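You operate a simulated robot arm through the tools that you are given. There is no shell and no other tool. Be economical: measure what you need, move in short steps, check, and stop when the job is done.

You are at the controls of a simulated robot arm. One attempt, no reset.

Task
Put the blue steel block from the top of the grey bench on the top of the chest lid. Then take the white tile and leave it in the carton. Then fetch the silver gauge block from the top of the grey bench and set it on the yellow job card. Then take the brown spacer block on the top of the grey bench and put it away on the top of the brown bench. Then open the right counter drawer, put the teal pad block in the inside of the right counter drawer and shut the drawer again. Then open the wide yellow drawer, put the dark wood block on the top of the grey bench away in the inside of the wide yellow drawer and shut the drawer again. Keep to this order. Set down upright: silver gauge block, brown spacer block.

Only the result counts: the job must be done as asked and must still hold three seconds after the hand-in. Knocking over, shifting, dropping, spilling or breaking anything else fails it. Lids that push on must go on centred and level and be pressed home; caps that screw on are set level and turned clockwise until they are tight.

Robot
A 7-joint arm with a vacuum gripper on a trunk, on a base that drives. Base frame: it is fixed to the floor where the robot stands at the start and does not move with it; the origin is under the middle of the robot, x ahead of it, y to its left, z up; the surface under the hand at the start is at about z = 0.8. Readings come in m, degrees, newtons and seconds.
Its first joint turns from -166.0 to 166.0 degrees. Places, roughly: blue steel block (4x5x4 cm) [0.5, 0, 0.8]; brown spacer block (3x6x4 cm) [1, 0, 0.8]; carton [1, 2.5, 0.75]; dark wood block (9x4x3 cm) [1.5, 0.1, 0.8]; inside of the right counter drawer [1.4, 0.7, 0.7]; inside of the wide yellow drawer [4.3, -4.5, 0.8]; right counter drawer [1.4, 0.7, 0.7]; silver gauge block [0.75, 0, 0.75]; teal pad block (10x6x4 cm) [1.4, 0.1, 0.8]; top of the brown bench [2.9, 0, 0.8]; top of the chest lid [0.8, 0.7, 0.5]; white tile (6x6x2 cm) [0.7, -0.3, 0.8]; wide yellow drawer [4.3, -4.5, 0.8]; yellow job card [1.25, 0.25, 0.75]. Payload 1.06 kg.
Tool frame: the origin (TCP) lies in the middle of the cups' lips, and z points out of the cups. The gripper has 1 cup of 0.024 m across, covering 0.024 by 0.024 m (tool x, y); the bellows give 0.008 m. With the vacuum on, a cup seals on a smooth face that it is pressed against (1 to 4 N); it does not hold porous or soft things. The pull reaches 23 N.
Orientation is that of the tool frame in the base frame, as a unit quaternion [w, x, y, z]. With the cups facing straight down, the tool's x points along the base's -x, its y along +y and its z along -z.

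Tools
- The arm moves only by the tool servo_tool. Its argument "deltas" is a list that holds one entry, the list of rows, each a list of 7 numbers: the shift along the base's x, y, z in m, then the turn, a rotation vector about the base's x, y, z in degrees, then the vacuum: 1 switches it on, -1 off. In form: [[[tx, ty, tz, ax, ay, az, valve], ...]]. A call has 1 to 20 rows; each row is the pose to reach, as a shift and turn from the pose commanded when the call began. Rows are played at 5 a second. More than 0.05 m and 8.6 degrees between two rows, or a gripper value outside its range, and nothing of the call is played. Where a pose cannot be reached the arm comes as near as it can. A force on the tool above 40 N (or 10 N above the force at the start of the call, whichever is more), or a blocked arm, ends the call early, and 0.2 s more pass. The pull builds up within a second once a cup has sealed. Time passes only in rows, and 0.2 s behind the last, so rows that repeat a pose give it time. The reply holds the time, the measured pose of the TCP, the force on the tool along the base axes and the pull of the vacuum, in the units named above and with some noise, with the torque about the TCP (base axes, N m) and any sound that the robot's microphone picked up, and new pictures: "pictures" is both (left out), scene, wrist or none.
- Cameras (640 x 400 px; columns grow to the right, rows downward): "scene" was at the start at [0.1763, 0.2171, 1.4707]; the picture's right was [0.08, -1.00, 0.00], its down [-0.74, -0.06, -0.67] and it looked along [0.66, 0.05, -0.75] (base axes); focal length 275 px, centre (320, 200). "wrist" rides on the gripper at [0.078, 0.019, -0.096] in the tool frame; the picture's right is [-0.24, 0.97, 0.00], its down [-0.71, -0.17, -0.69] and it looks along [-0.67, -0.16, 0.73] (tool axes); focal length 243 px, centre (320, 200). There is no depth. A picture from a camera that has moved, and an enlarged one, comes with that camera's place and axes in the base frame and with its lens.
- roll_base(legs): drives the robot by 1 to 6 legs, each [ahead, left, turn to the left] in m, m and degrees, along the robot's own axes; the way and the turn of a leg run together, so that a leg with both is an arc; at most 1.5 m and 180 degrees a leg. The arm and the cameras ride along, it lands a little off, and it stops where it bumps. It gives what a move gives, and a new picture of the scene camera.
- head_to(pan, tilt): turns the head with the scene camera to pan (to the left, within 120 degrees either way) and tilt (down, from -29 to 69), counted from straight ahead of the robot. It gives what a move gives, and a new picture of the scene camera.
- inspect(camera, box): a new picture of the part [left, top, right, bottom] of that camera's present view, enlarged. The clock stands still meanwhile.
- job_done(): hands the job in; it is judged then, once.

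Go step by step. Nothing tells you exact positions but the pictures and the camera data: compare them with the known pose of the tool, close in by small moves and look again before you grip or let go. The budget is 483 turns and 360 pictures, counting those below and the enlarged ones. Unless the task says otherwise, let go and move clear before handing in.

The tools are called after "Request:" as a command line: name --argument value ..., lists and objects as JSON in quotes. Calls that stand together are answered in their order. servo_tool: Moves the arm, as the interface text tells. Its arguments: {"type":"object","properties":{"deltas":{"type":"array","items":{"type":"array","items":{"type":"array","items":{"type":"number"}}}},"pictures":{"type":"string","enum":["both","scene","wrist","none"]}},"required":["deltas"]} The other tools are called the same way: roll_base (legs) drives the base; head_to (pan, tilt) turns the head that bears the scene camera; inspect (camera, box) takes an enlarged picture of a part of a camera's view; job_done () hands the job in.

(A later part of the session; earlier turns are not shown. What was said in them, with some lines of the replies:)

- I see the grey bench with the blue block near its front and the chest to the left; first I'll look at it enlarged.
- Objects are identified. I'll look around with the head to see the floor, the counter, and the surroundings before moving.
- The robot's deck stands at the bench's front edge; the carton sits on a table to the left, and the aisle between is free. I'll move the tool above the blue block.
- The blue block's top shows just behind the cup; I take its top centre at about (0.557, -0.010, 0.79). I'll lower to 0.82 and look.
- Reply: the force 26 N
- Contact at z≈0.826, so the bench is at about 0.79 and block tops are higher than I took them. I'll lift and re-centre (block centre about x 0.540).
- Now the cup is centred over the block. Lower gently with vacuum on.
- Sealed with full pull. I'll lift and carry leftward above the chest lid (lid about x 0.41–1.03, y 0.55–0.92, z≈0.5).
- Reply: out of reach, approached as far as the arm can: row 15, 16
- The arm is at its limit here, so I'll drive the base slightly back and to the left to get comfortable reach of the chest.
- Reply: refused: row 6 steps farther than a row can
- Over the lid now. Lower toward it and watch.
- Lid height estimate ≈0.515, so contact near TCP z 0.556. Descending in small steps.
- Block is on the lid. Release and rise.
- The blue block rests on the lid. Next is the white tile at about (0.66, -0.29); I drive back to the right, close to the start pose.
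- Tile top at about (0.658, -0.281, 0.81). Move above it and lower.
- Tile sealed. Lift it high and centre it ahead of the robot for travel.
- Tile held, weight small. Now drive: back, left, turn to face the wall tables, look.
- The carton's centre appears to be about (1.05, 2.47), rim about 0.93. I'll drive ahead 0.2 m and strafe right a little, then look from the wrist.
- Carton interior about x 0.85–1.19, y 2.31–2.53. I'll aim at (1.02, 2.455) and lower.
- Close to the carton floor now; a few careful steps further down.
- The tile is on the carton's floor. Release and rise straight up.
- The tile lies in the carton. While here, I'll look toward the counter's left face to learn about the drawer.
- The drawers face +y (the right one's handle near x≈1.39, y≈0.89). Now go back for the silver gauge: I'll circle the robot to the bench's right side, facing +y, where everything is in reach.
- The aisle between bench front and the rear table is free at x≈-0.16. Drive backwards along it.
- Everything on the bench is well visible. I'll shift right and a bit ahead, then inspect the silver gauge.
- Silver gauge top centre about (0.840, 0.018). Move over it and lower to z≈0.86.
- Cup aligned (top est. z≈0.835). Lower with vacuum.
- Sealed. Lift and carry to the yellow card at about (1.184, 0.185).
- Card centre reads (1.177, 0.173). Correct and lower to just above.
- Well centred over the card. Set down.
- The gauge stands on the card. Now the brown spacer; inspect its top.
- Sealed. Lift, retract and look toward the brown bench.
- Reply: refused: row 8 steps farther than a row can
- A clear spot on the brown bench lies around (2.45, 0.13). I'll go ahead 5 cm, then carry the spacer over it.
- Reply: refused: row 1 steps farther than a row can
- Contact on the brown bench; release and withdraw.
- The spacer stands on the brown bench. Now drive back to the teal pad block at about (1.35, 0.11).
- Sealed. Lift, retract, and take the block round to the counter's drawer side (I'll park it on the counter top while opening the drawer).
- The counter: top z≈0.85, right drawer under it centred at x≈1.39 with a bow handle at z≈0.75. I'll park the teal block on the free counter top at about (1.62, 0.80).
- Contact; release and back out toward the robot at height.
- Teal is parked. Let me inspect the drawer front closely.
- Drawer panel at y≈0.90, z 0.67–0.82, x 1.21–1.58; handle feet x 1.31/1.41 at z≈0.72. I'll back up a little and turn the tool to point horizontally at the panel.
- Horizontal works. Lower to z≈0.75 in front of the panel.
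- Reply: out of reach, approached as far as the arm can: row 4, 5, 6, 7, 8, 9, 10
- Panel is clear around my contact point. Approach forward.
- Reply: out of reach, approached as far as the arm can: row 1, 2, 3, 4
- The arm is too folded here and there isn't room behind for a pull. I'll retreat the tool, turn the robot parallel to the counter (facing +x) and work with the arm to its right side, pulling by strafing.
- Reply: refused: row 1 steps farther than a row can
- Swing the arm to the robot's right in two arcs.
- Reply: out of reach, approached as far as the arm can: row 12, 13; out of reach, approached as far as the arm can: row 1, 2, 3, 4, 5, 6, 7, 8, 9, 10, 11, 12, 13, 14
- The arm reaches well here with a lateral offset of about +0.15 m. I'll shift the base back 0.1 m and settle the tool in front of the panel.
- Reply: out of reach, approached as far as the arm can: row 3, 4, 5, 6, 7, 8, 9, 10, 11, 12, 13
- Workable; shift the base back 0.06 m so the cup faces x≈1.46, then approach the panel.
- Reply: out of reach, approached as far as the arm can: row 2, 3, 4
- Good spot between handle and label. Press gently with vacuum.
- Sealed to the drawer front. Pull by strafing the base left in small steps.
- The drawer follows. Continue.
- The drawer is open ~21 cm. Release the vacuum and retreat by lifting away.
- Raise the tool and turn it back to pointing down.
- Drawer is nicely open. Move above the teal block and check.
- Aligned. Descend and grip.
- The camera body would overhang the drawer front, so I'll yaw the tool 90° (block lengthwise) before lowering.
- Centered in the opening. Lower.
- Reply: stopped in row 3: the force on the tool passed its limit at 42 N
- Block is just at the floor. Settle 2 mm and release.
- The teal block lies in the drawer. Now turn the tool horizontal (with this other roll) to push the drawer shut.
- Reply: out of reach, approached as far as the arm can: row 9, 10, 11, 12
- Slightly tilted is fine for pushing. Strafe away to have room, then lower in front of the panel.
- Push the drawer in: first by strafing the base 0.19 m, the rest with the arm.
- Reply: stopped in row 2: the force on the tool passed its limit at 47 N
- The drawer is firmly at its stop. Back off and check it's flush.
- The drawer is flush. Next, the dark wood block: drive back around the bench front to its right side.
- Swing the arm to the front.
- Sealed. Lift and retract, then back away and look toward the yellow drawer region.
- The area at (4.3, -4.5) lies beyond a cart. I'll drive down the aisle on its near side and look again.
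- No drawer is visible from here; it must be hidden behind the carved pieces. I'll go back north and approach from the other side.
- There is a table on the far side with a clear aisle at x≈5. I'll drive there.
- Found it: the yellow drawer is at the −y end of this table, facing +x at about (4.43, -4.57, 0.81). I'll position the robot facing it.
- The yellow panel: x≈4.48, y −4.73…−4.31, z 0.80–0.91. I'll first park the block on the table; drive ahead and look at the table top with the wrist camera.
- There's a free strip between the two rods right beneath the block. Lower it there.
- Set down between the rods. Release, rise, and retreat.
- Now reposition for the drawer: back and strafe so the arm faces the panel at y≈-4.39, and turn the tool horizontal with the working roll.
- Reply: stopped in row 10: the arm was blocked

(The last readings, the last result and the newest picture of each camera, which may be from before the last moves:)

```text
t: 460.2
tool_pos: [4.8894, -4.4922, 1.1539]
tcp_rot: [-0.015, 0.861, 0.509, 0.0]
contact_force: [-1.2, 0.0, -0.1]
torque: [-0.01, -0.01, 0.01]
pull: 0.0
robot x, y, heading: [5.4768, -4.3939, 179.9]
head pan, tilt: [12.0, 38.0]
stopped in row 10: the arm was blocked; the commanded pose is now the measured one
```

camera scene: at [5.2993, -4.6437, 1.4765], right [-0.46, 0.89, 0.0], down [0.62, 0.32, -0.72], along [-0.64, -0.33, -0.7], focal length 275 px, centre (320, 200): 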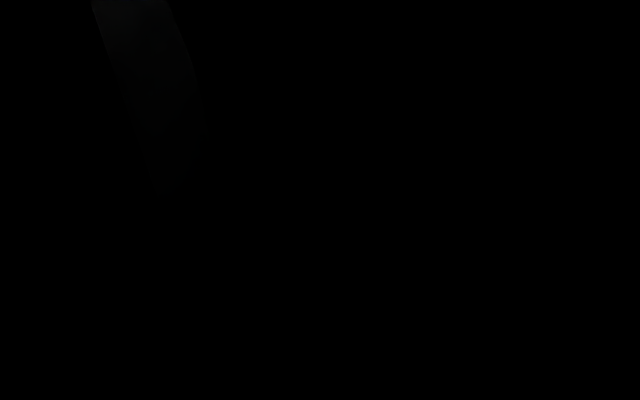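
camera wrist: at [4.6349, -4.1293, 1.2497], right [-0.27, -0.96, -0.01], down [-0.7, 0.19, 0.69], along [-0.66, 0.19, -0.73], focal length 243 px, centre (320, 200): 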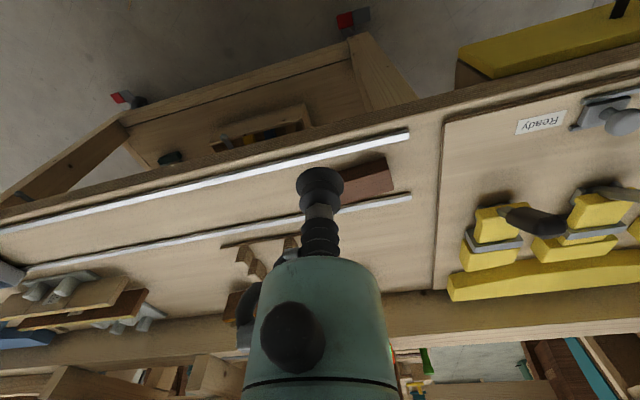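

The arm's elbow came against the head (camera dark). I'll move the tool outward and to the right to free it.

Request:
servo_tool --deltas '[[[-0.02, 0.02, 0, 0, 0, 0, -1], [-0.05, 0.05, 0, 0, 0, 0, -1], [-0.08, 0.08, 0, 0, 0, 0, -1], [-0.11, 0.11, 0, 0, 0, 0, -1]]]'

```text
t: 461.2
tool_pos: [4.7791, -4.3864, 1.1535]
tcp_rot: [-0.01, 0.859, 0.513, -0.002]
contact_force: [0.2, -0.3, 0.1]
torque: [0.04, 0.04, -0.02]
pull: 0.1
robot x, y, heading: [5.478, -4.3957, 179.7]
head pan, tilt: [12.0, 38.0]
camera scene: at [5.2884, -4.6244, 1.4855], right [-0.21, 0.98, 0.0], down [0.6, 0.13, -0.79], along [-0.77, -0.16, -0.62], focal length 275 px, centre (320, 200)
camera wrist: at [4.8343, -4.3271, 1.2482], right [0.74, -0.67, -0.02], down [-0.48, -0.55, 0.68], along [-0.47, -0.5, -0.73], focal length 243 px, centre (320, 200)
```

scene: 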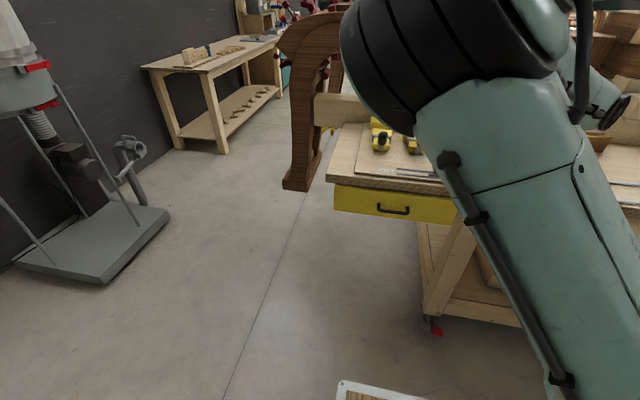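
wrist: 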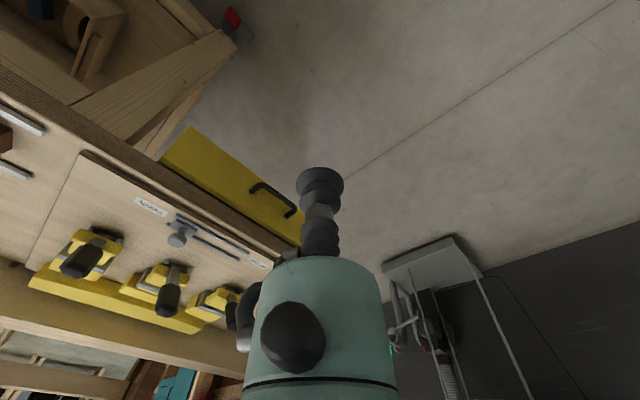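

Request:
servo_tool --deltas '[[[-0.03, 0, 0, 0, 0, 7, -1], [-0.06, 0, 0, 0, 0, 14, -1], [-0.09, 0, 0, 0, 0, 21, -1], [-0.1, 0, 0, 0, 0, 28.4, -1], [-0.1, 0, 0, 0, 0, 28.4, -1]]]' --pictures "none"

Request:
servo_tool --deltas '[[[0, 0, -0.02, 0, 8, 0, -1], [0, 0, -0.04, 0, 16, 0, -1], [0, 0, -0.06, 0, 24, 0, -1], [0, 0, -0.08, 0, 32, 0, -1], [0, 0, -0.1, 0, 40, 0, -1], [0, 0, -0.12, 0, 48, 0, -1], [0, 0, -0.14, 0, 56, 0, -1], [0, 0, -0.16, 0, 64, 0, -1], [0, 0, -0.18, 0, 72, 0, -1], [0, 0, -0.2, 0, 80, 0, -1], [0, 0, -0.22, 0, 88, 0, -1], [0, 0, -0.24, 0, 90, 0, -1], [0, 0, -0.24, 0, 90, 0, -1]]]'

```text
t: 462.4
tool_pos: [4.6785, -4.3851, 1.1544]
tcp_rot: [-0.01, 0.708, 0.707, -0.005]
contact_force: [0.2, -0.5, 0.0]
torque: [0.03, 0.01, 0.02]
pull: 0.1
robot x, y, heading: [5.4743, -4.4005, 179.6]
head pan, tilt: [12.0, 38.0]
```

```text
t: 465.2
tool_pos: [4.6798, -4.3856, 0.9156]
tcp_rot: [0.507, -0.498, -0.492, 0.503]
contact_force: [0.4, -0.1, 0.1]
torque: [0.01, 0.06, 0.0]
pull: 0.0
out of reach, approached as far as the arm can: row 4
robot x, y, heading: [5.4752, -4.3973, 179.9]
head pan, tilt: [12.0, 38.0]
camera scene: at [5.2878, -4.6239, 1.4855], right [-0.2, 0.98, 0.0], down [0.6, 0.13, -0.79], along [-0.77, -0.16, -0.62], focal length 275 px, centre (320, 200)
camera wrist: at [4.7767, -4.3061, 0.8932], right [-0.02, -0.24, -0.97], down [0.68, -0.71, 0.16], along [-0.73, -0.66, 0.18], focal length 243 px, centre (320, 200)
```

scene: 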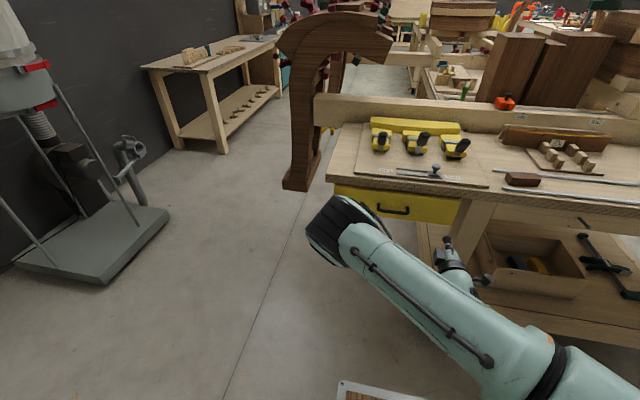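
wrist: 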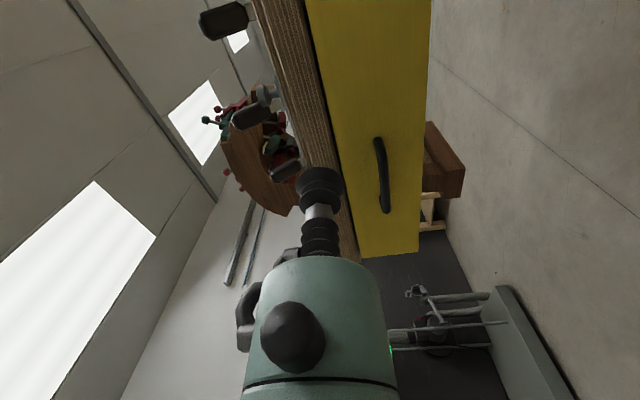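

Horizontal tool achieved with a clear view. Panel z 0.80–0.925; I'll attach at (4.48, -4.386, 0.862). Lower and approach.

Request:
servo_tool --deltas '[[[0, 0, -0.03, 0, 0, 0, -1], [0, 0, -0.053, 0, -1, 0, -1], [-0.04, 0, -0.053, 0, -1, 0, -1], [-0.08, 0, -0.053, 0, -1, 0, -1], [-0.12, 0, -0.053, 0, -1, 0, -1], [-0.15, 0, -0.053, 0, -1, 0, -1], [-0.15, 0, -0.053, 0, -1, 0, -1]]]'

```text
t: 466.8
tool_pos: [4.5302, -4.3859, 0.8621]
tcp_rot: [0.503, -0.502, -0.496, 0.499]
contact_force: [0.2, 1.4, 0.1]
torque: [-0.01, 0.01, 0.01]
pull: 0.2
robot x, y, heading: [5.4768, -4.4, 180.0]
head pan, tilt: [12.0, 38.0]
camera scene: at [5.2878, -4.6239, 1.4855], right [-0.2, 0.98, 0.0], down [0.6, 0.13, -0.79], along [-0.77, -0.16, -0.62], focal length 275 px, centre (320, 200)
camera wrist: at [4.6262, -4.3075, 0.8429], right [0.0, -0.24, -0.97], down [0.68, -0.71, 0.17], along [-0.73, -0.66, 0.16], focal length 243 px, centre (320, 200)
```

scene: 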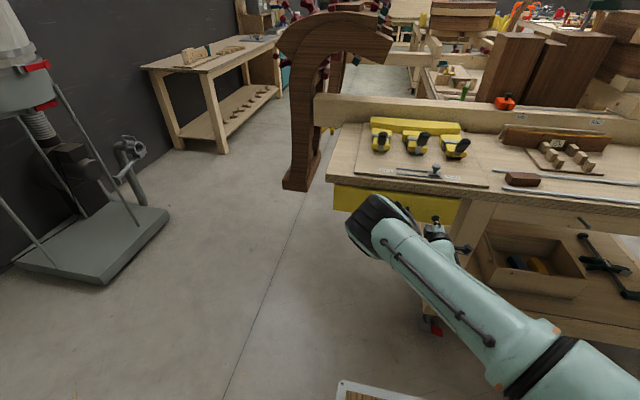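
wrist: 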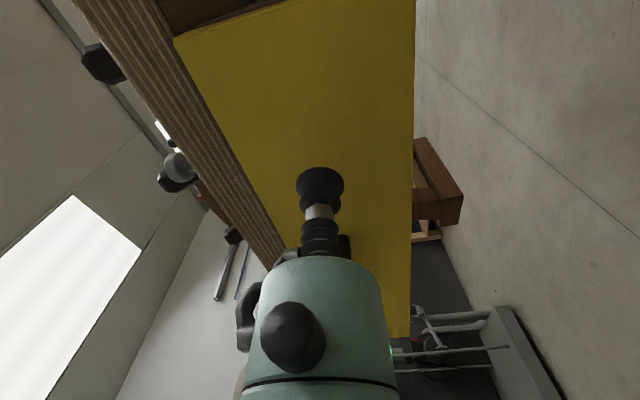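

Request:
servo_tool --deltas '[[[-0.015, 0, 0, 0, 0, 0, 1], [-0.028, 0, 0, 0, 0, 0, 1], [-0.036, 0, 0, 0, 0, 0, 1], [-0.036, 0, 0, 0, 0, 0, 1]]]' --pictures "none"

```text
t: 467.8
tool_pos: [4.4931, -4.3847, 0.863]
tcp_rot: [-0.502, 0.502, 0.496, -0.499]
contact_force: [0.7, 1.6, 0.6]
torque: [0.07, -0.01, 0.1]
pull: 23.0
robot x, y, heading: [5.475, -4.3935, 179.7]
head pan, tilt: [12.0, 38.0]
```

Sealed on the yellow front. Pull by backing the base.

Request:
roll_base --legs '[[-0.06, 0, 0]]'

Request:
roll_base --legs '[[-0.1, 0, 0], [-0.07, 0, 0]]'

```text
t: 468.8
tool_pos: [4.5535, -4.3854, 0.8622]
tcp_rot: [0.502, -0.502, -0.497, 0.499]
contact_force: [-1.9, 6.9, 0.8]
torque: [0.03, -0.06, 0.11]
pull: 23.0
robot x, y, heading: [5.5373, -4.3992, 179.9]
head pan, tilt: [12.0, 38.0]
camera scene: at [5.3473, -4.6238, 1.4855], right [-0.2, 0.98, 0.0], down [0.6, 0.13, -0.79], along [-0.77, -0.16, -0.62], focal length 275 px, centre (320, 200)
```

scene: 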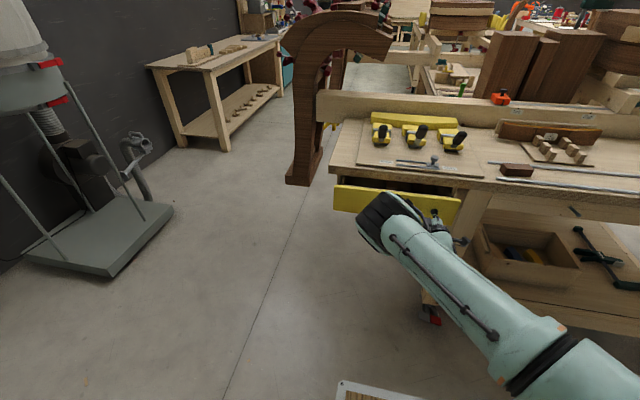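

```text
t: 470.6
tool_pos: [4.7202, -4.3847, 0.862]
tcp_rot: [0.503, -0.501, -0.497, 0.498]
contact_force: [-2.0, 3.2, -1.6]
torque: [-0.04, -0.05, 0.02]
pull: 22.5
robot x, y, heading: [5.7027, -4.3982, 179.7]
head pan, tilt: [12.0, 38.0]
camera scene: at [5.5144, -4.6245, 1.4855], right [-0.2, 0.98, 0.0], down [0.6, 0.13, -0.79], along [-0.77, -0.16, -0.62], focal length 275 px, centre (320, 200)
```

scene: 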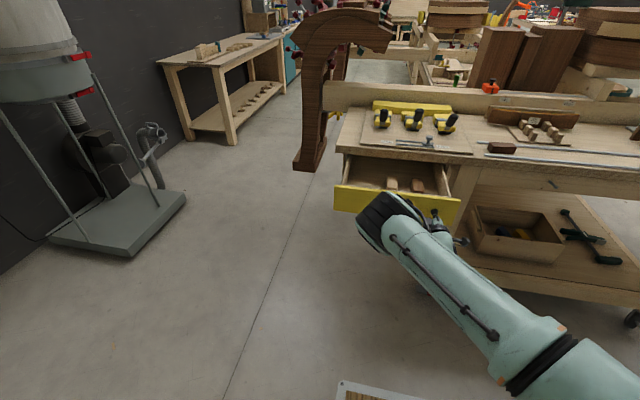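

The drawer is open ~23 cm; there are a couple of pieces on its right, with free space at left. Release and look inside.

Request:
servo_tool --deltas '[[[0, 0, 0, 0, 0, 0, -1], [0, 0, 0, 0, 0, 0, -1], [0, 0, 0, 0, 0, 0, -1], [0.01, 0, 0, 0, 0, 0, -1], [0.04, 0, 0, 0, 0, 0, -1], [0.07, 0, 0, 0, 0, 0, -1], [0.07, 0, 0, 0, 0, 0, -1]]]' --pictures "none"

Request:
inspect --camera "scene" --box '[310, 120, 510, 245]'

```text
t: 472.2
tool_pos: [4.7917, -4.3847, 0.8615]
tcp_rot: [-0.502, 0.503, 0.497, -0.498]
contact_force: [-0.9, 0.0, 0.5]
torque: [0.0, -0.02, -0.01]
pull: 0.1
robot x, y, heading: [5.7006, -4.3958, 179.8]
head pan, tilt: [12.0, 38.0]
```

```text
3.20 times, centred on (410, 182) of scene
camera zoom: at [5.5144, -4.6246, 1.4855], right [-0.2, 0.98, 0.0], down [0.6, 0.13, -0.79], along [-0.77, -0.16, -0.62], focal length 881 px, centre (32, 256)
```

zoom: 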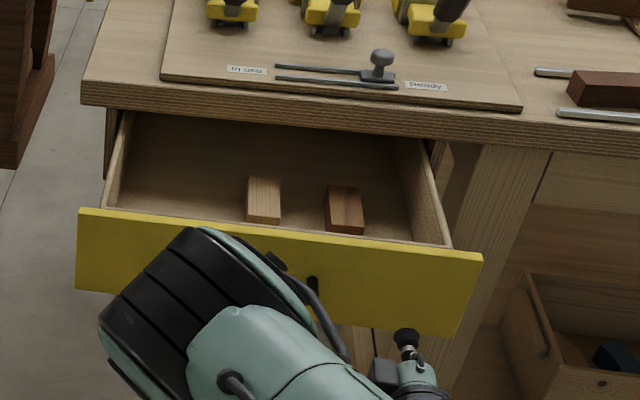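

I'll place the block in the free left part. Raise the tool and turn it down, keeping this yaw.

Request:
servo_tool --deltas '[[[0, 0, 0.04, 0, 0, 0, -1], [0, 0, 0.08, 0, -6, 0, -1], [0, 0, 0.12, 0, -12, 0, -1], [0, 0, 0.16, 0, -18, 0, -1], [0, 0, 0.2, 0, -26, 0, -1], [0, 0, 0.24, 0, -34, 0, -1], [0, 0, 0.28, 0, -42, 0, -1], [0, 0, 0.3, 0, -50, 0, -1], [0, 0, 0.32, 0, -58, 0, -1], [0, 0, 0.32, 0, -66, 0, -1], [0, 0, 0.32, 0, -74, 0, -1], [0, 0, 0.32, 0, -82, 0, -1], [0, 0, 0.32, 0, -89.5, 0, -1], [0, 0, 0.32, 0, -89.5, 0, -1]]]' --pictures "scene"

```text
t: 475.2
tool_pos: [4.7914, -4.3841, 1.1822]
tcp_rot: [-0.007, 0.707, 0.707, 0.0]
contact_force: [0.1, -0.1, 0.8]
torque: [-0.02, 0.03, -0.02]
pull: 0.0
robot x, y, heading: [5.701, -4.4017, 179.8]
head pan, tilt: [12.0, 38.0]
camera scene: at [5.5145, -4.6245, 1.4855], right [-0.2, 0.98, 0.0], down [0.6, 0.13, -0.79], along [-0.77, -0.16, -0.62], focal length 275 px, centre (320, 200)
```

scene: 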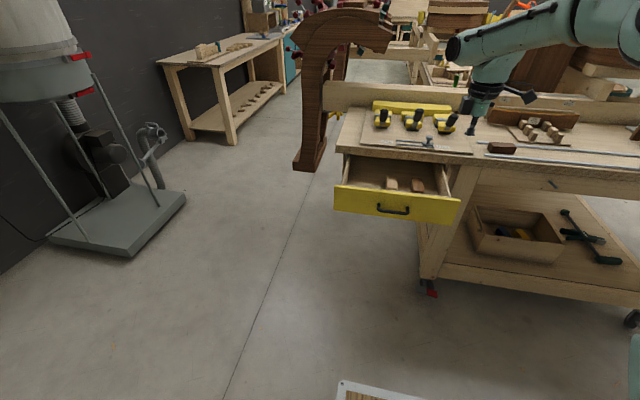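

Request:
roll_base --legs '[[0.38, -0.13, 0]]'

Request:
servo_tool --deltas '[[[0, 0.04, -0.02, 0.5, -0.5, 0, -1], [0, 0.08, -0.04, 0.5, -0.5, 0, -1], [0, 0.12, -0.06, 0.5, -0.5, 0, -1], [0, 0.12, -0.09, 0.5, -0.5, 0, -1], [0, 0.12, -0.09, 0.5, -0.5, 0, -1]]]'

```text
t: 477.7
tool_pos: [4.4086, -4.2616, 1.1821]
tcp_rot: [-0.007, 0.704, 0.71, -0.001]
contact_force: [-0.4, 0.4, -0.8]
torque: [0.0, 0.0, 0.03]
pull: 0.2
robot x, y, heading: [5.3178, -4.2694, -179.7]
head pan, tilt: [12.0, 38.0]
camera scene: at [5.1332, -4.4976, 1.4855], right [-0.21, 0.98, 0.0], down [0.6, 0.13, -0.79], along [-0.77, -0.17, -0.62], focal length 275 px, centre (320, 200)
```

scene: 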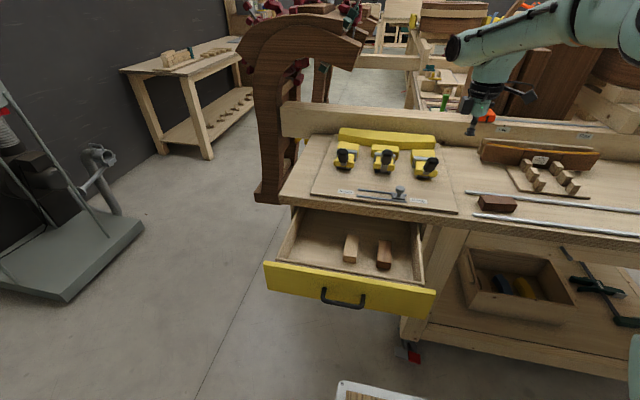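

```text
t: 478.9
tool_pos: [4.4087, -4.1438, 1.0917]
tcp_rot: [-0.007, 0.704, 0.71, 0.006]
contact_force: [-0.3, 0.5, 0.3]
torque: [0.06, -0.04, 0.01]
pull: 0.0
robot x, y, heading: [5.3187, -4.2723, -180.0]
head pan, tilt: [12.0, 38.0]
camera scene: at [5.1333, -4.4975, 1.4855], right [-0.21, 0.98, 0.0], down [0.6, 0.13, -0.79], along [-0.77, -0.17, -0.62], focal length 275 px, centre (320, 200)
camera wrist: at [4.428, -4.0658, 1.188], right [0.97, -0.23, -0.01], down [-0.17, -0.72, 0.67], along [-0.16, -0.65, -0.74], focal length 243 px, centre (320, 200)
```

scene: 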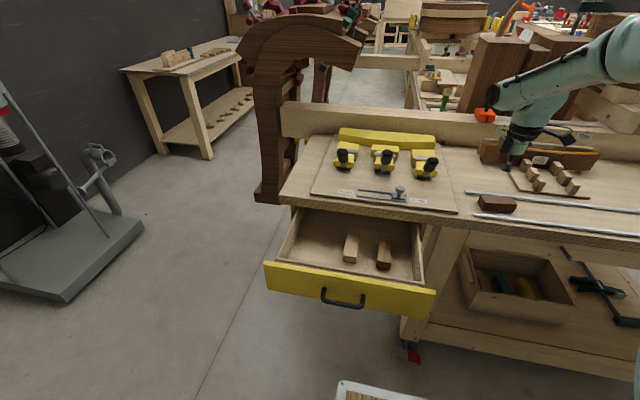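
wrist: 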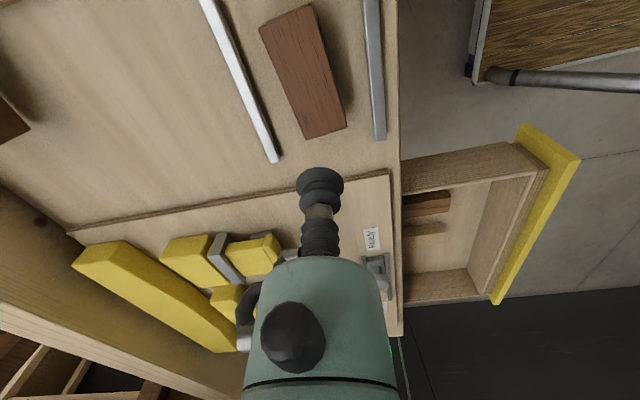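

Request:
servo_tool --deltas '[[[-0.004, 0.024, -0.02, -1, 0, 0, -1], [-0.004, 0.024, -0.05, -1, 0, 0, -1], [-0.004, 0.024, -0.073, -1, 0, 0, -1], [-0.004, 0.024, -0.073, -1, 0, 0, -1]]]' --pictures "wrist"

```text
t: 479.9
tool_pos: [4.4054, -4.1188, 1.0185]
tcp_rot: [-0.001, 0.705, 0.709, 0.0]
contact_force: [-0.3, 0.1, 0.5]
torque: [0.0, 0.01, 0.01]
pull: 0.0
robot x, y, heading: [5.3197, -4.2683, -180.0]
head pan, tilt: [12.0, 38.0]
camera wrist: at [4.4239, -4.0389, 1.1135], right [0.97, -0.23, 0.0], down [-0.17, -0.71, 0.68], along [-0.16, -0.67, -0.73], focal length 243 px, centre (320, 200)
```

wrist: 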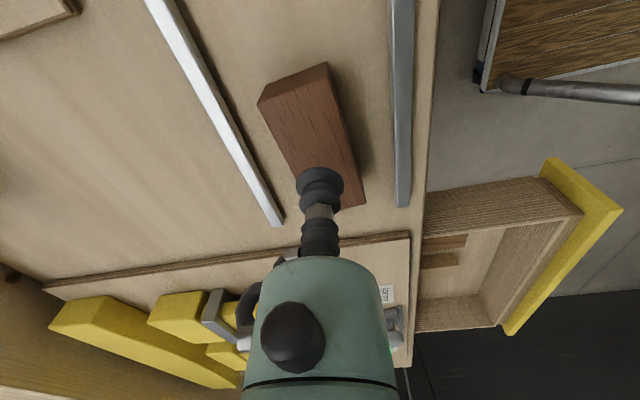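

Request:
servo_tool --deltas '[[[0, 0.001, -0.015, 0, 0, 0, 1], [0, 0.001, -0.025, 0, 0, 0, 1], [0, 0.001, -0.031, 0, 0, 0, 1], [0, 0.001, -0.031, 0, 0, 0, 1], [0, 0.001, -0.031, 0, 0, 0, 1]]]' --pictures "none"

```text
t: 481.1
tool_pos: [4.4046, -4.1172, 0.9895]
tcp_rot: [-0.003, 0.705, 0.71, 0.0]
contact_force: [-4.0, 0.9, 14.1]
torque: [-0.04, -0.03, -0.01]
pull: 23.2
robot x, y, heading: [5.3206, -4.2697, -179.9]
head pan, tilt: [12.0, 38.0]
```

Sealed. Lift, draw it clear of the table, then strafe left to the drawer.

Request:
servo_tool --deltas '[[[0, 0, 0.03, 0, 0, 0, 1], [0, 0, 0.07, 0, 0, 0, 1], [0, 0, 0.11, 0, 0, 0, 1], [0, 0, 0.15, 0, 0, 0, 1], [0, 0, 0.18, 0, 0, 0, 1], [0.04, -0.02, 0.18, 0, 0, 0, 1], [0.08, -0.04, 0.18, 0, 0, 0, 1], [0.12, -0.06, 0.18, 0, 0, 0, 1], [0.15, -0.08, 0.18, 0, 0, 0, 1], [0.15, -0.08, 0.18, 0, 0, 0, 1]]]' --pictures "none"

Request:
roll_base --legs '[[0, 0.42, 0]]'

```text
t: 483.3
tool_pos: [4.5551, -4.1997, 1.1684]
tcp_rot: [-0.001, 0.704, 0.71, 0.0]
contact_force: [-1.4, 0.0, -0.5]
torque: [0.02, -0.03, -0.01]
pull: 22.7
robot x, y, heading: [5.3202, -4.2697, -179.8]
head pan, tilt: [12.0, 38.0]
```

```text
t: 485.9
tool_pos: [4.5578, -4.6176, 1.1668]
tcp_rot: [-0.001, 0.705, 0.709, 0.0]
contact_force: [-0.4, 0.0, -0.6]
torque: [0.01, 0.0, 0.01]
pull: 22.6
robot x, y, heading: [5.3211, -4.6885, -179.7]
head pan, tilt: [12.0, 38.0]
camera scene: at [5.1346, -4.916, 1.4855], right [-0.21, 0.98, 0.0], down [0.6, 0.13, -0.79], along [-0.77, -0.17, -0.62], focal length 275 px, centre (320, 200)
```

scene: 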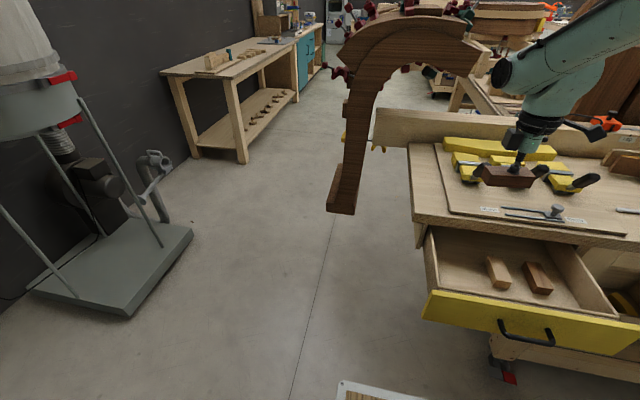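

Request:
servo_tool --deltas '[[[0.027, -0.008, -0.03, 0, 0, 0, 1], [0.027, -0.008, -0.07, 0, 0, 0, 1], [0.027, -0.008, -0.11, 0, 0, 0, 1], [0.027, -0.008, -0.15, 0, 0, 0, 1], [0.027, -0.008, -0.15, 0, 0, 0, 1]]]'

```text
t: 487.1
tool_pos: [4.5831, -4.6266, 1.0185]
tcp_rot: [-0.001, 0.705, 0.709, 0.0]
contact_force: [0.5, -0.7, -0.3]
torque: [0.04, 0.01, 0.0]
pull: 22.9
robot x, y, heading: [5.32, -4.6881, -179.8]
head pan, tilt: [12.0, 38.0]
camera scene: at [5.1347, -4.916, 1.4855], right [-0.21, 0.98, 0.0], down [0.6, 0.13, -0.79], along [-0.77, -0.17, -0.62], focal length 275 px, centre (320, 200)
camera wrist: at [4.6019, -4.5459, 1.1128], right [0.97, -0.23, 0.0], down [-0.17, -0.71, 0.68], along [-0.16, -0.67, -0.73], focal length 243 px, centre (320, 200)
```

scene: 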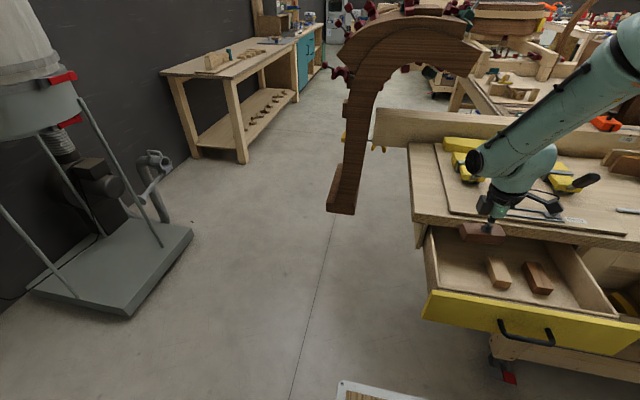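
wrist: 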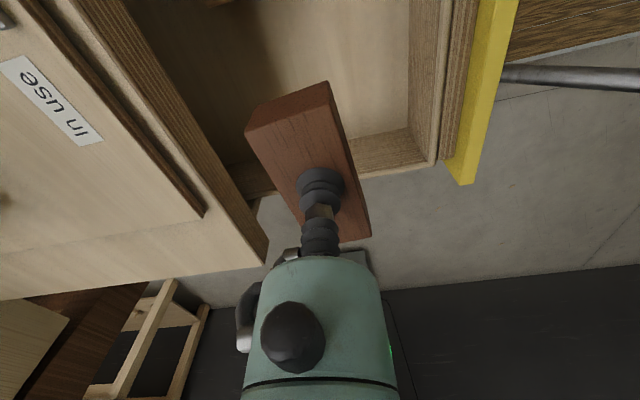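

Clear on all sides. Lower into the drawer.

Request:
servo_tool --deltas '[[[0, 0, -0.04, 0, 0, 0, 1], [0, 0, -0.08, 0, 0, 0, 1], [0, 0, -0.11, 0, 0, 0, 1], [0, 0, -0.12, 0, 0, 0, 1], [0, 0, -0.12, 0, 0, 0, 1]]]'

```text
t: 488.2
tool_pos: [4.585, -4.626, 0.8982]
tcp_rot: [-0.001, 0.704, 0.71, 0.0]
contact_force: [-0.6, -0.5, -0.8]
torque: [-0.01, -0.05, 0.0]
pull: 23.3
robot x, y, heading: [5.3224, -4.6906, -179.8]
head pan, tilt: [12.0, 38.0]
camera scene: at [5.1347, -4.916, 1.4855], right [-0.21, 0.98, 0.0], down [0.6, 0.13, -0.79], along [-0.77, -0.17, -0.62], focal length 275 px, centre (320, 200)
camera wrist: at [4.6035, -4.5472, 0.9939], right [0.97, -0.23, 0.0], down [-0.17, -0.71, 0.68], along [-0.16, -0.67, -0.73], focal length 243 px, centre (320, 200)
```

scene: 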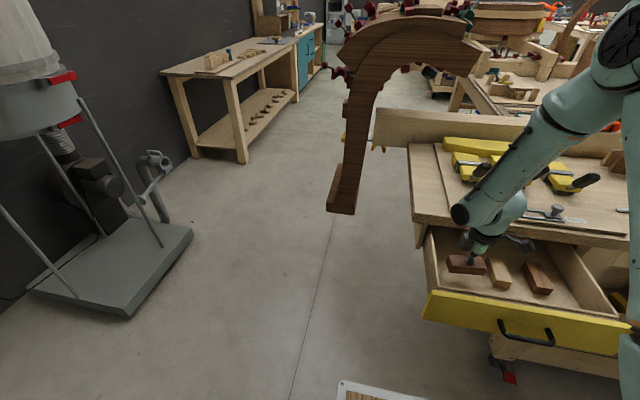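
wrist: 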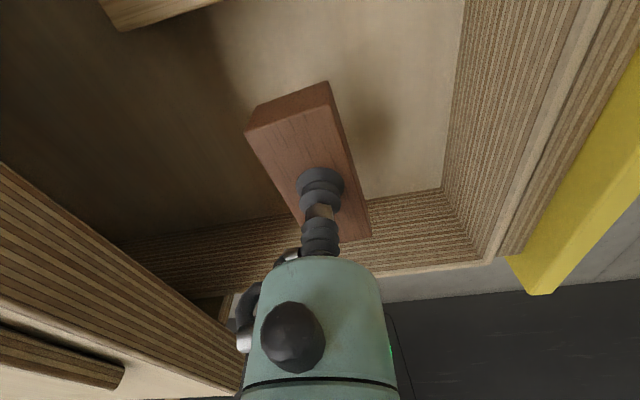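

Request:
servo_tool --deltas '[[[0.004, 0.008, -0.015, 0, 0, 0, 1], [0.004, 0.008, -0.025, 0, 0, 0, 1], [0.004, 0.008, -0.03, 0, 0, 0, 1], [0.004, 0.008, -0.03, 0, 0, 0, 1]]]' --pictures "wrist"

```text
t: 489.2
tool_pos: [4.5884, -4.6173, 0.8663]
tcp_rot: [-0.001, 0.705, 0.71, 0.0]
contact_force: [0.3, 0.2, -0.4]
torque: [-0.02, -0.02, -0.02]
pull: 22.9
robot x, y, heading: [5.3204, -4.6871, -179.7]
head pan, tilt: [12.0, 38.0]
camera wrist: at [4.6069, -4.5386, 0.9626], right [0.97, -0.23, 0.0], down [-0.17, -0.71, 0.68], along [-0.16, -0.67, -0.73], focal length 243 px, centre (320, 200)
```

wrist: 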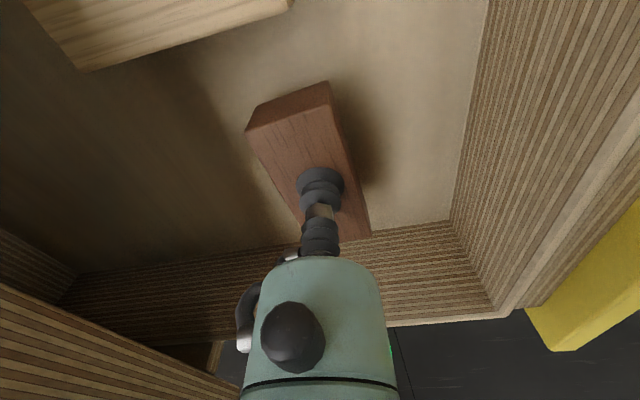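

Request:
servo_tool --deltas '[[[0, 0, -0.004, 0, 0, 0, 1], [0, 0, -0.008, 0, 0, 0, 1], [0, 0, -0.008, 0, 0, 0, 1]]]' --pictures "none"

Request:
servo_tool --deltas '[[[0, 0, -0.003, 0, 0, 0, 1], [0, 0, -0.006, 0, 0, 0, 1], [0, 0, -0.006, 0, 0, 0, 1]]]' --pictures "none"

```text
t: 490.1
tool_pos: [4.5872, -4.6177, 0.8595]
tcp_rot: [-0.002, 0.705, 0.709, 0.0]
contact_force: [0.1, -2.6, -0.5]
torque: [0.0, 0.03, 0.02]
pull: 23.1
robot x, y, heading: [5.3194, -4.6907, -180.1]
head pan, tilt: [12.0, 38.0]
```

```text
t: 490.9
tool_pos: [4.587, -4.6174, 0.8526]
tcp_rot: [-0.002, 0.705, 0.709, 0.0]
contact_force: [-1.4, 3.1, 10.8]
torque: [-0.06, 0.01, -0.03]
pull: 22.2
robot x, y, heading: [5.3218, -4.6877, -179.9]
head pan, tilt: [12.0, 38.0]
```

On the drawer floor. Release and rise.

Request:
servo_tool --deltas '[[[0, 0, 0.002, 0, 0, 0, -1], [0, 0, 0.002, 0, 0, 0, -1], [0, 0, 0.003, 0, 0, 0, -1], [0, 0, 0.015, 0, 0, 0, -1], [0, 0, 0.05, 0, 0, 0, -1], [0, 0, 0.09, 0, 0, 0, -1], [0, 0, 0.13, 0, 0, 0, -1], [0, 0, 0.17, 0, 0, 0, -1], [0, 0, 0.21, 0, 0, 0, -1], [0, 0, 0.25, 0, 0, 0, -1], [0, 0, 0.29, 0, 0, 0, -1]]]'

```text
t: 493.2
tool_pos: [4.5889, -4.6186, 1.1429]
tcp_rot: [-0.001, 0.705, 0.709, 0.0]
contact_force: [-0.8, 0.5, -0.1]
torque: [0.03, -0.01, -0.07]
pull: 0.0
robot x, y, heading: [5.3204, -4.6884, -179.6]
head pan, tilt: [12.0, 38.0]
camera scene: at [5.1343, -4.9159, 1.4855], right [-0.21, 0.98, 0.0], down [0.6, 0.13, -0.79], along [-0.77, -0.17, -0.62], focal length 275 px, centre (320, 200)
camera wrist: at [4.6065, -4.5396, 1.2387], right [0.97, -0.23, 0.0], down [-0.17, -0.71, 0.68], along [-0.16, -0.67, -0.73], focal length 243 px, centre (320, 200)
```

scene: 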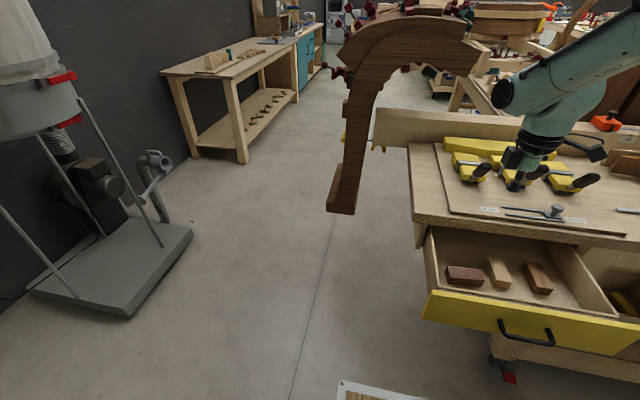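
wrist: 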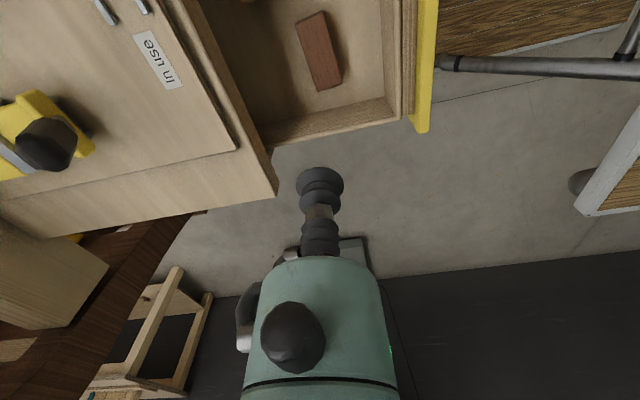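

The block lies in the drawer. Back away and turn the tool horizontal again to push it shut.

Request:
roll_base --legs '[[-0.42, 0, -0.3], [0, -0.25, 0]]'

Request:
servo_tool --deltas '[[[-0.02, 0, -0.02, 0, 8, 0, -1], [-0.03, 0, -0.04, 0, 16, 0, -1], [-0.04, 0, -0.06, 0, 24, 0, -1], [-0.05, 0, -0.08, 0, 32, 0, -1], [-0.06, 0, -0.1, 0, 40, 0, -1], [-0.07, 0, -0.12, 0, 48, 0, -1], [-0.08, 0, -0.14, 0, 56, 0, -1], [-0.09, 0, -0.16, 0, 64, 0, -1], [-0.1, 0, -0.18, 0, 72, 0, -1], [-0.1, 0, -0.2, 0, 80, 0, -1], [-0.1, 0, -0.22, 0, 88, 0, -1], [-0.1, 0, -0.25, 0, 90, 0, -1], [-0.1, 0, -0.28, 0, 90, 0, -1], [-0.1, 0, -0.28, 0, 90, 0, -1]]]'

```text
t: 497.2
tool_pos: [5.0086, -4.3594, 1.1435]
tcp_rot: [-0.001, 0.709, 0.705, 0.0]
contact_force: [0.1, 0.0, -0.3]
torque: [-0.02, 0.01, 0.01]
pull: 0.1
robot x, y, heading: [5.7395, -4.4402, 179.8]
head pan, tilt: [12.0, 38.0]
camera scene: at [5.5513, -4.6642, 1.4855], right [-0.2, 0.98, 0.0], down [0.6, 0.12, -0.79], along [-0.77, -0.16, -0.62], focal length 275 px, centre (320, 200)
```

scene: 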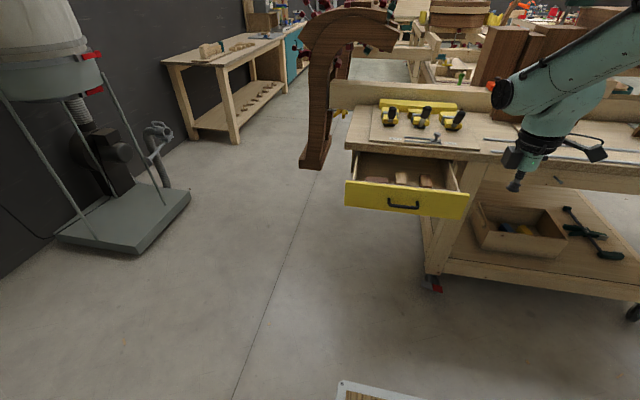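

```text
t: 500.2
tool_pos: [4.9082, -4.3587, 0.8637]
tcp_rot: [0.5, -0.501, -0.497, 0.502]
contact_force: [0.0, -0.3, 0.3]
torque: [-0.03, 0.01, -0.02]
pull: 0.1
robot x, y, heading: [5.7431, -4.4374, 179.6]
head pan, tilt: [12.0, 38.0]
camera scene: at [5.5513, -4.6643, 1.4855], right [-0.2, 0.98, 0.0], down [0.6, 0.12, -0.79], along [-0.77, -0.16, -0.62], focal length 275 px, centre (320, 200)
camera wrist: at [5.004, -4.2802, 0.843], right [0.0, -0.24, -0.97], down [0.68, -0.71, 0.17], along [-0.73, -0.66, 0.17], focal length 243 px, centre (320, 200)
```

scene: 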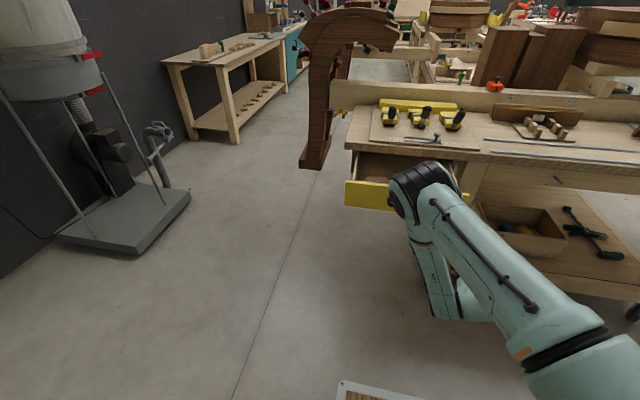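
wrist: 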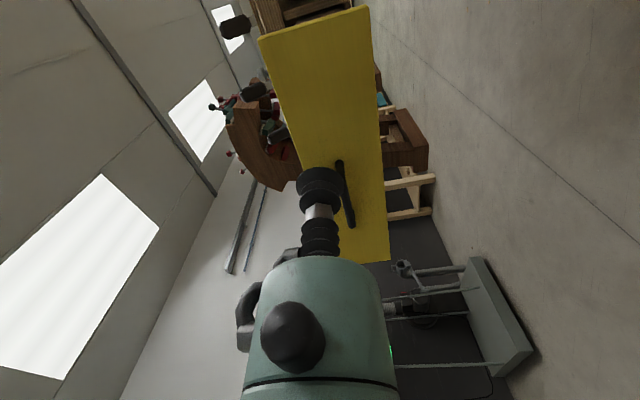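

Request:
servo_tool --deltas '[[[-0.03, -0.015, 0, 0, 0, 0, -1], [-0.07, -0.028, 0, 0, 0, 0, -1], [-0.11, -0.028, 0, 0, 0, 0, -1], [-0.13, -0.028, 0, 0, 0, 0, -1], [-0.13, -0.028, 0, 0, 0, 0, -1]]]'

```text
t: 501.4
tool_pos: [4.7783, -4.3886, 0.8647]
tcp_rot: [-0.5, 0.502, 0.497, -0.501]
contact_force: [0.7, -0.3, -0.1]
torque: [-0.04, 0.03, 0.0]
pull: 0.0
robot x, y, heading: [5.7398, -4.4401, 179.6]
head pan, tilt: [12.0, 38.0]
camera scene: at [5.5513, -4.6643, 1.4855], right [-0.2, 0.98, 0.0], down [0.6, 0.12, -0.79], along [-0.77, -0.16, -0.62], focal length 275 px, centre (320, 200)
camera wrist: at [4.8756, -4.3099, 0.8442], right [0.0, -0.24, -0.97], down [0.68, -0.71, 0.17], along [-0.73, -0.66, 0.17], focal length 243 px, centre (320, 200)
```

scene: 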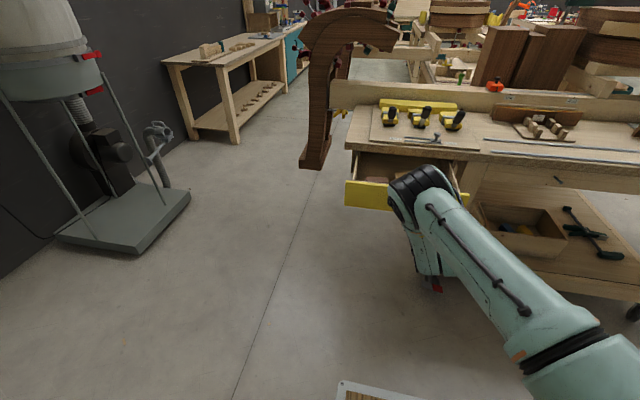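
wrist: 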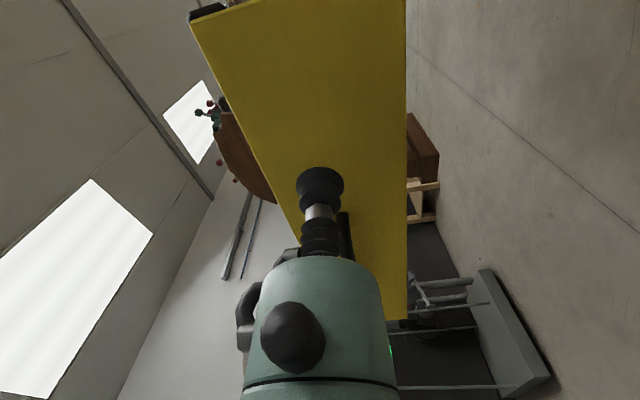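

Push: base ahead 0.2 m, then finish with the arm.

Request:
roll_base --legs '[[0.2, 0, 0]]'

Request:
servo_tool --deltas '[[[-0.02, 0, 0, 0, 0, 0, -1], [-0.04, 0, 0, 0, 0, 0, -1], [-0.06, 0, 0, 0, 0, 0, -1], [-0.07, 0, 0, 0, 0, 0, -1], [-0.07, 0, 0, 0, 0, 0, -1]]]'

```text
t: 503.0
tool_pos: [4.5812, -4.3866, 0.8659]
tcp_rot: [-0.5, 0.502, 0.498, -0.501]
contact_force: [-0.1, -0.1, 0.3]
torque: [0.02, -0.01, -0.01]
pull: 0.0
robot x, y, heading: [5.5398, -4.4372, 179.4]
head pan, tilt: [12.0, 38.0]
camera scene: at [5.3525, -4.6626, 1.4855], right [-0.2, 0.98, 0.0], down [0.6, 0.12, -0.79], along [-0.77, -0.16, -0.62], focal length 275 px, centre (320, 200)
```

scene: 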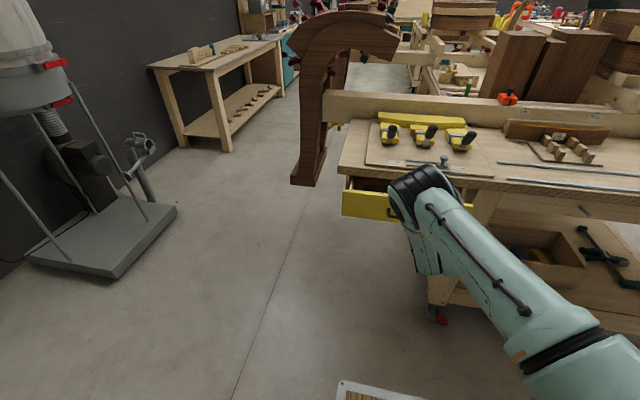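

```text
t: 504.2
tool_pos: [4.5105, -4.3883, 0.8655]
tcp_rot: [0.499, -0.501, -0.498, 0.501]
contact_force: [0.5, 0.7, -0.1]
torque: [0.01, 0.0, -0.02]
pull: 0.1
robot x, y, heading: [5.5406, -4.4378, 179.7]
head pan, tilt: [12.0, 38.0]
camera scene: at [5.3525, -4.6626, 1.4855], right [-0.2, 0.98, 0.0], down [0.6, 0.12, -0.79], along [-0.77, -0.16, -0.62], focal length 275 px, centre (320, 200)
camera wrist: at [4.6067, -4.3097, 0.845], right [0.0, -0.24, -0.97], down [0.68, -0.71, 0.17], along [-0.73, -0.66, 0.17], focal length 243 px, centre (320, 200)
```

scene: 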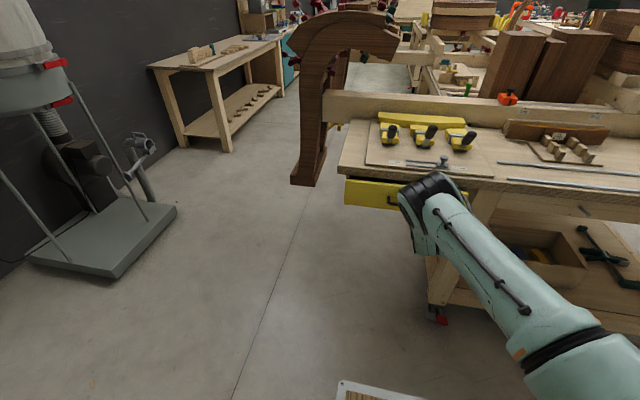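
wrist: 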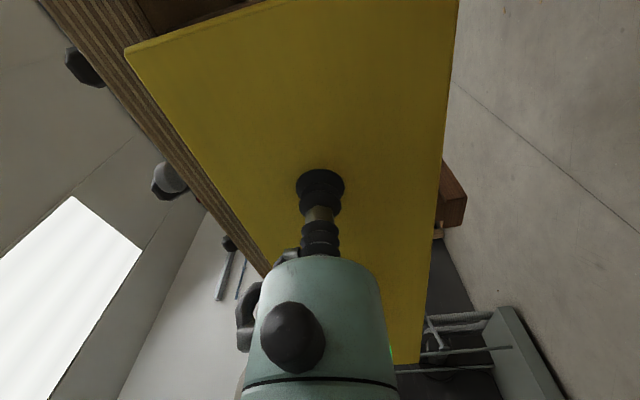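

Request:
servo_tool --deltas '[[[-0.007, 0, 0, 0, 0, 0, -1], [-0.013, 0, 0, 0, 0, 0, -1], [-0.018, 0, 0, 0, 0, 0, -1], [-0.022, 0, 0, 0, 0, 0, -1], [-0.025, 0, 0, 0, 0, 0, -1], [-0.028, 0, 0, 0, 0, 0, -1]]]' --pictures "wrist"

```text
t: 505.6
tool_pos: [4.4843, -4.3874, 0.8645]
tcp_rot: [-0.5, 0.502, 0.497, -0.501]
contact_force: [24.3, 0.4, 4.6]
torque: [0.08, -0.1, -0.01]
pull: 0.0
robot x, y, heading: [5.5391, -4.4415, 179.6]
head pan, tilt: [12.0, 38.0]
camera wrist: at [4.5806, -4.3086, 0.8443], right [0.0, -0.24, -0.97], down [0.68, -0.71, 0.17], along [-0.73, -0.66, 0.17], focal length 243 px, centre (320, 200)
```

wrist: 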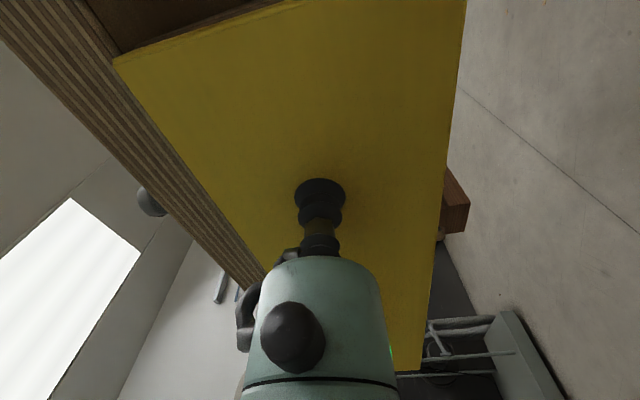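

Firm stop reached at 24 N — shut. Retreat and check.

Request:
servo_tool --deltas '[[[0.02, 0, 0, 0, 0, 0, -1], [0.06, 0, 0, 0, 0, 0, -1], [0.1, 0, 0, 0, 0, 0, -1], [0.14, 0, 0, 0, 0, 0, -1], [0.14, 0, 0, 0, 0, 0, -1]]]' --pictures "none"

Request:
roll_base --legs '[[-0.3, 0, 0], [0, -0.45, 0]]'

Request:
inspect --camera "scene" --box '[200, 80, 440, 230]'

```text
t: 506.8
tool_pos: [4.6227, -4.3856, 0.8647]
tcp_rot: [-0.5, 0.501, 0.497, -0.501]
contact_force: [0.3, 0.2, -0.3]
torque: [-0.01, -0.02, 0.02]
pull: 0.1
robot x, y, heading: [5.5421, -4.4385, 179.6]
head pan, tilt: [12.0, 38.0]
```

```text
t: 511.2
tool_pos: [4.9301, -3.9297, 0.8657]
tcp_rot: [-0.503, 0.505, 0.494, -0.498]
contact_force: [-0.5, -0.1, -0.6]
torque: [0.02, -0.02, -0.01]
pull: 0.0
robot x, y, heading: [5.8468, -3.9935, 178.6]
head pan, tilt: [12.0, 38.0]
camera scene: at [5.656, -4.2168, 1.4855], right [-0.19, 0.98, 0.0], down [0.6, 0.11, -0.79], along [-0.77, -0.15, -0.62], focal length 275 px, centre (320, 200)
```

scene: 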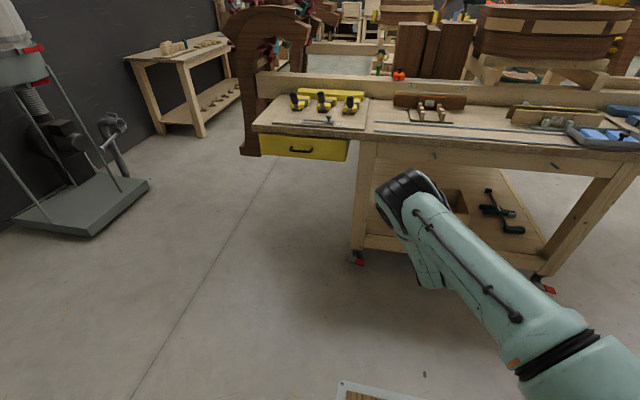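

```text
2.67 times, centred on (320, 155) of scene
camera zoom: at [5.656, -4.2168, 1.4855], right [-0.19, 0.98, 0.0], down [0.6, 0.11, -0.79], along [-0.77, -0.15, -0.62], focal length 734 px, centre (320, 320)
```

zoom: 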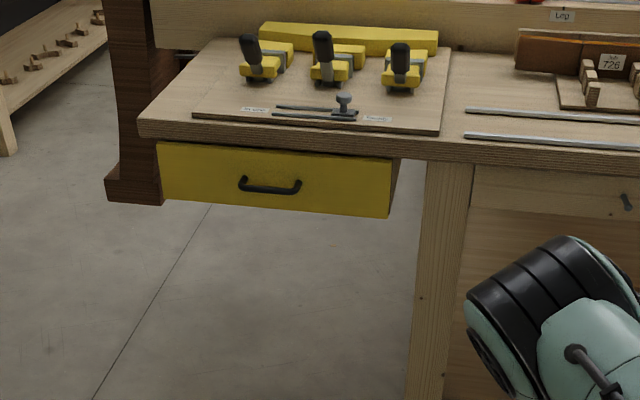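

The yellow drawer is shut flush, as it was at the start, with the dark block inside. All six steps are done and the gripper is clear, so I'm handing in.

Request:
job_done

```text
The job is handed in.
```

I did all six steps in the order you gave and handed the job in. The hand-in reply gave no verdict, so I can't say yet whether it passed.

- **Blue steel block:** on the chest lid.
- **White tile:** in the carton.
- **Silver gauge block:** standing upright on the yellow job card.
- **Brown spacer block:** standing upright on the brown bench.
- **Teal pad block:** in the right counter drawer, which is shut flush. On the way I parked it briefly on the counter top.
- **Dark wood block:** in the wide yellow drawer, which is shut. I parked it briefly on the table above that drawer.

In the later pictures I saw nothing else knocked over or moved. The arm once brushed the robot's own head camera while turning, and I freed it straight away.
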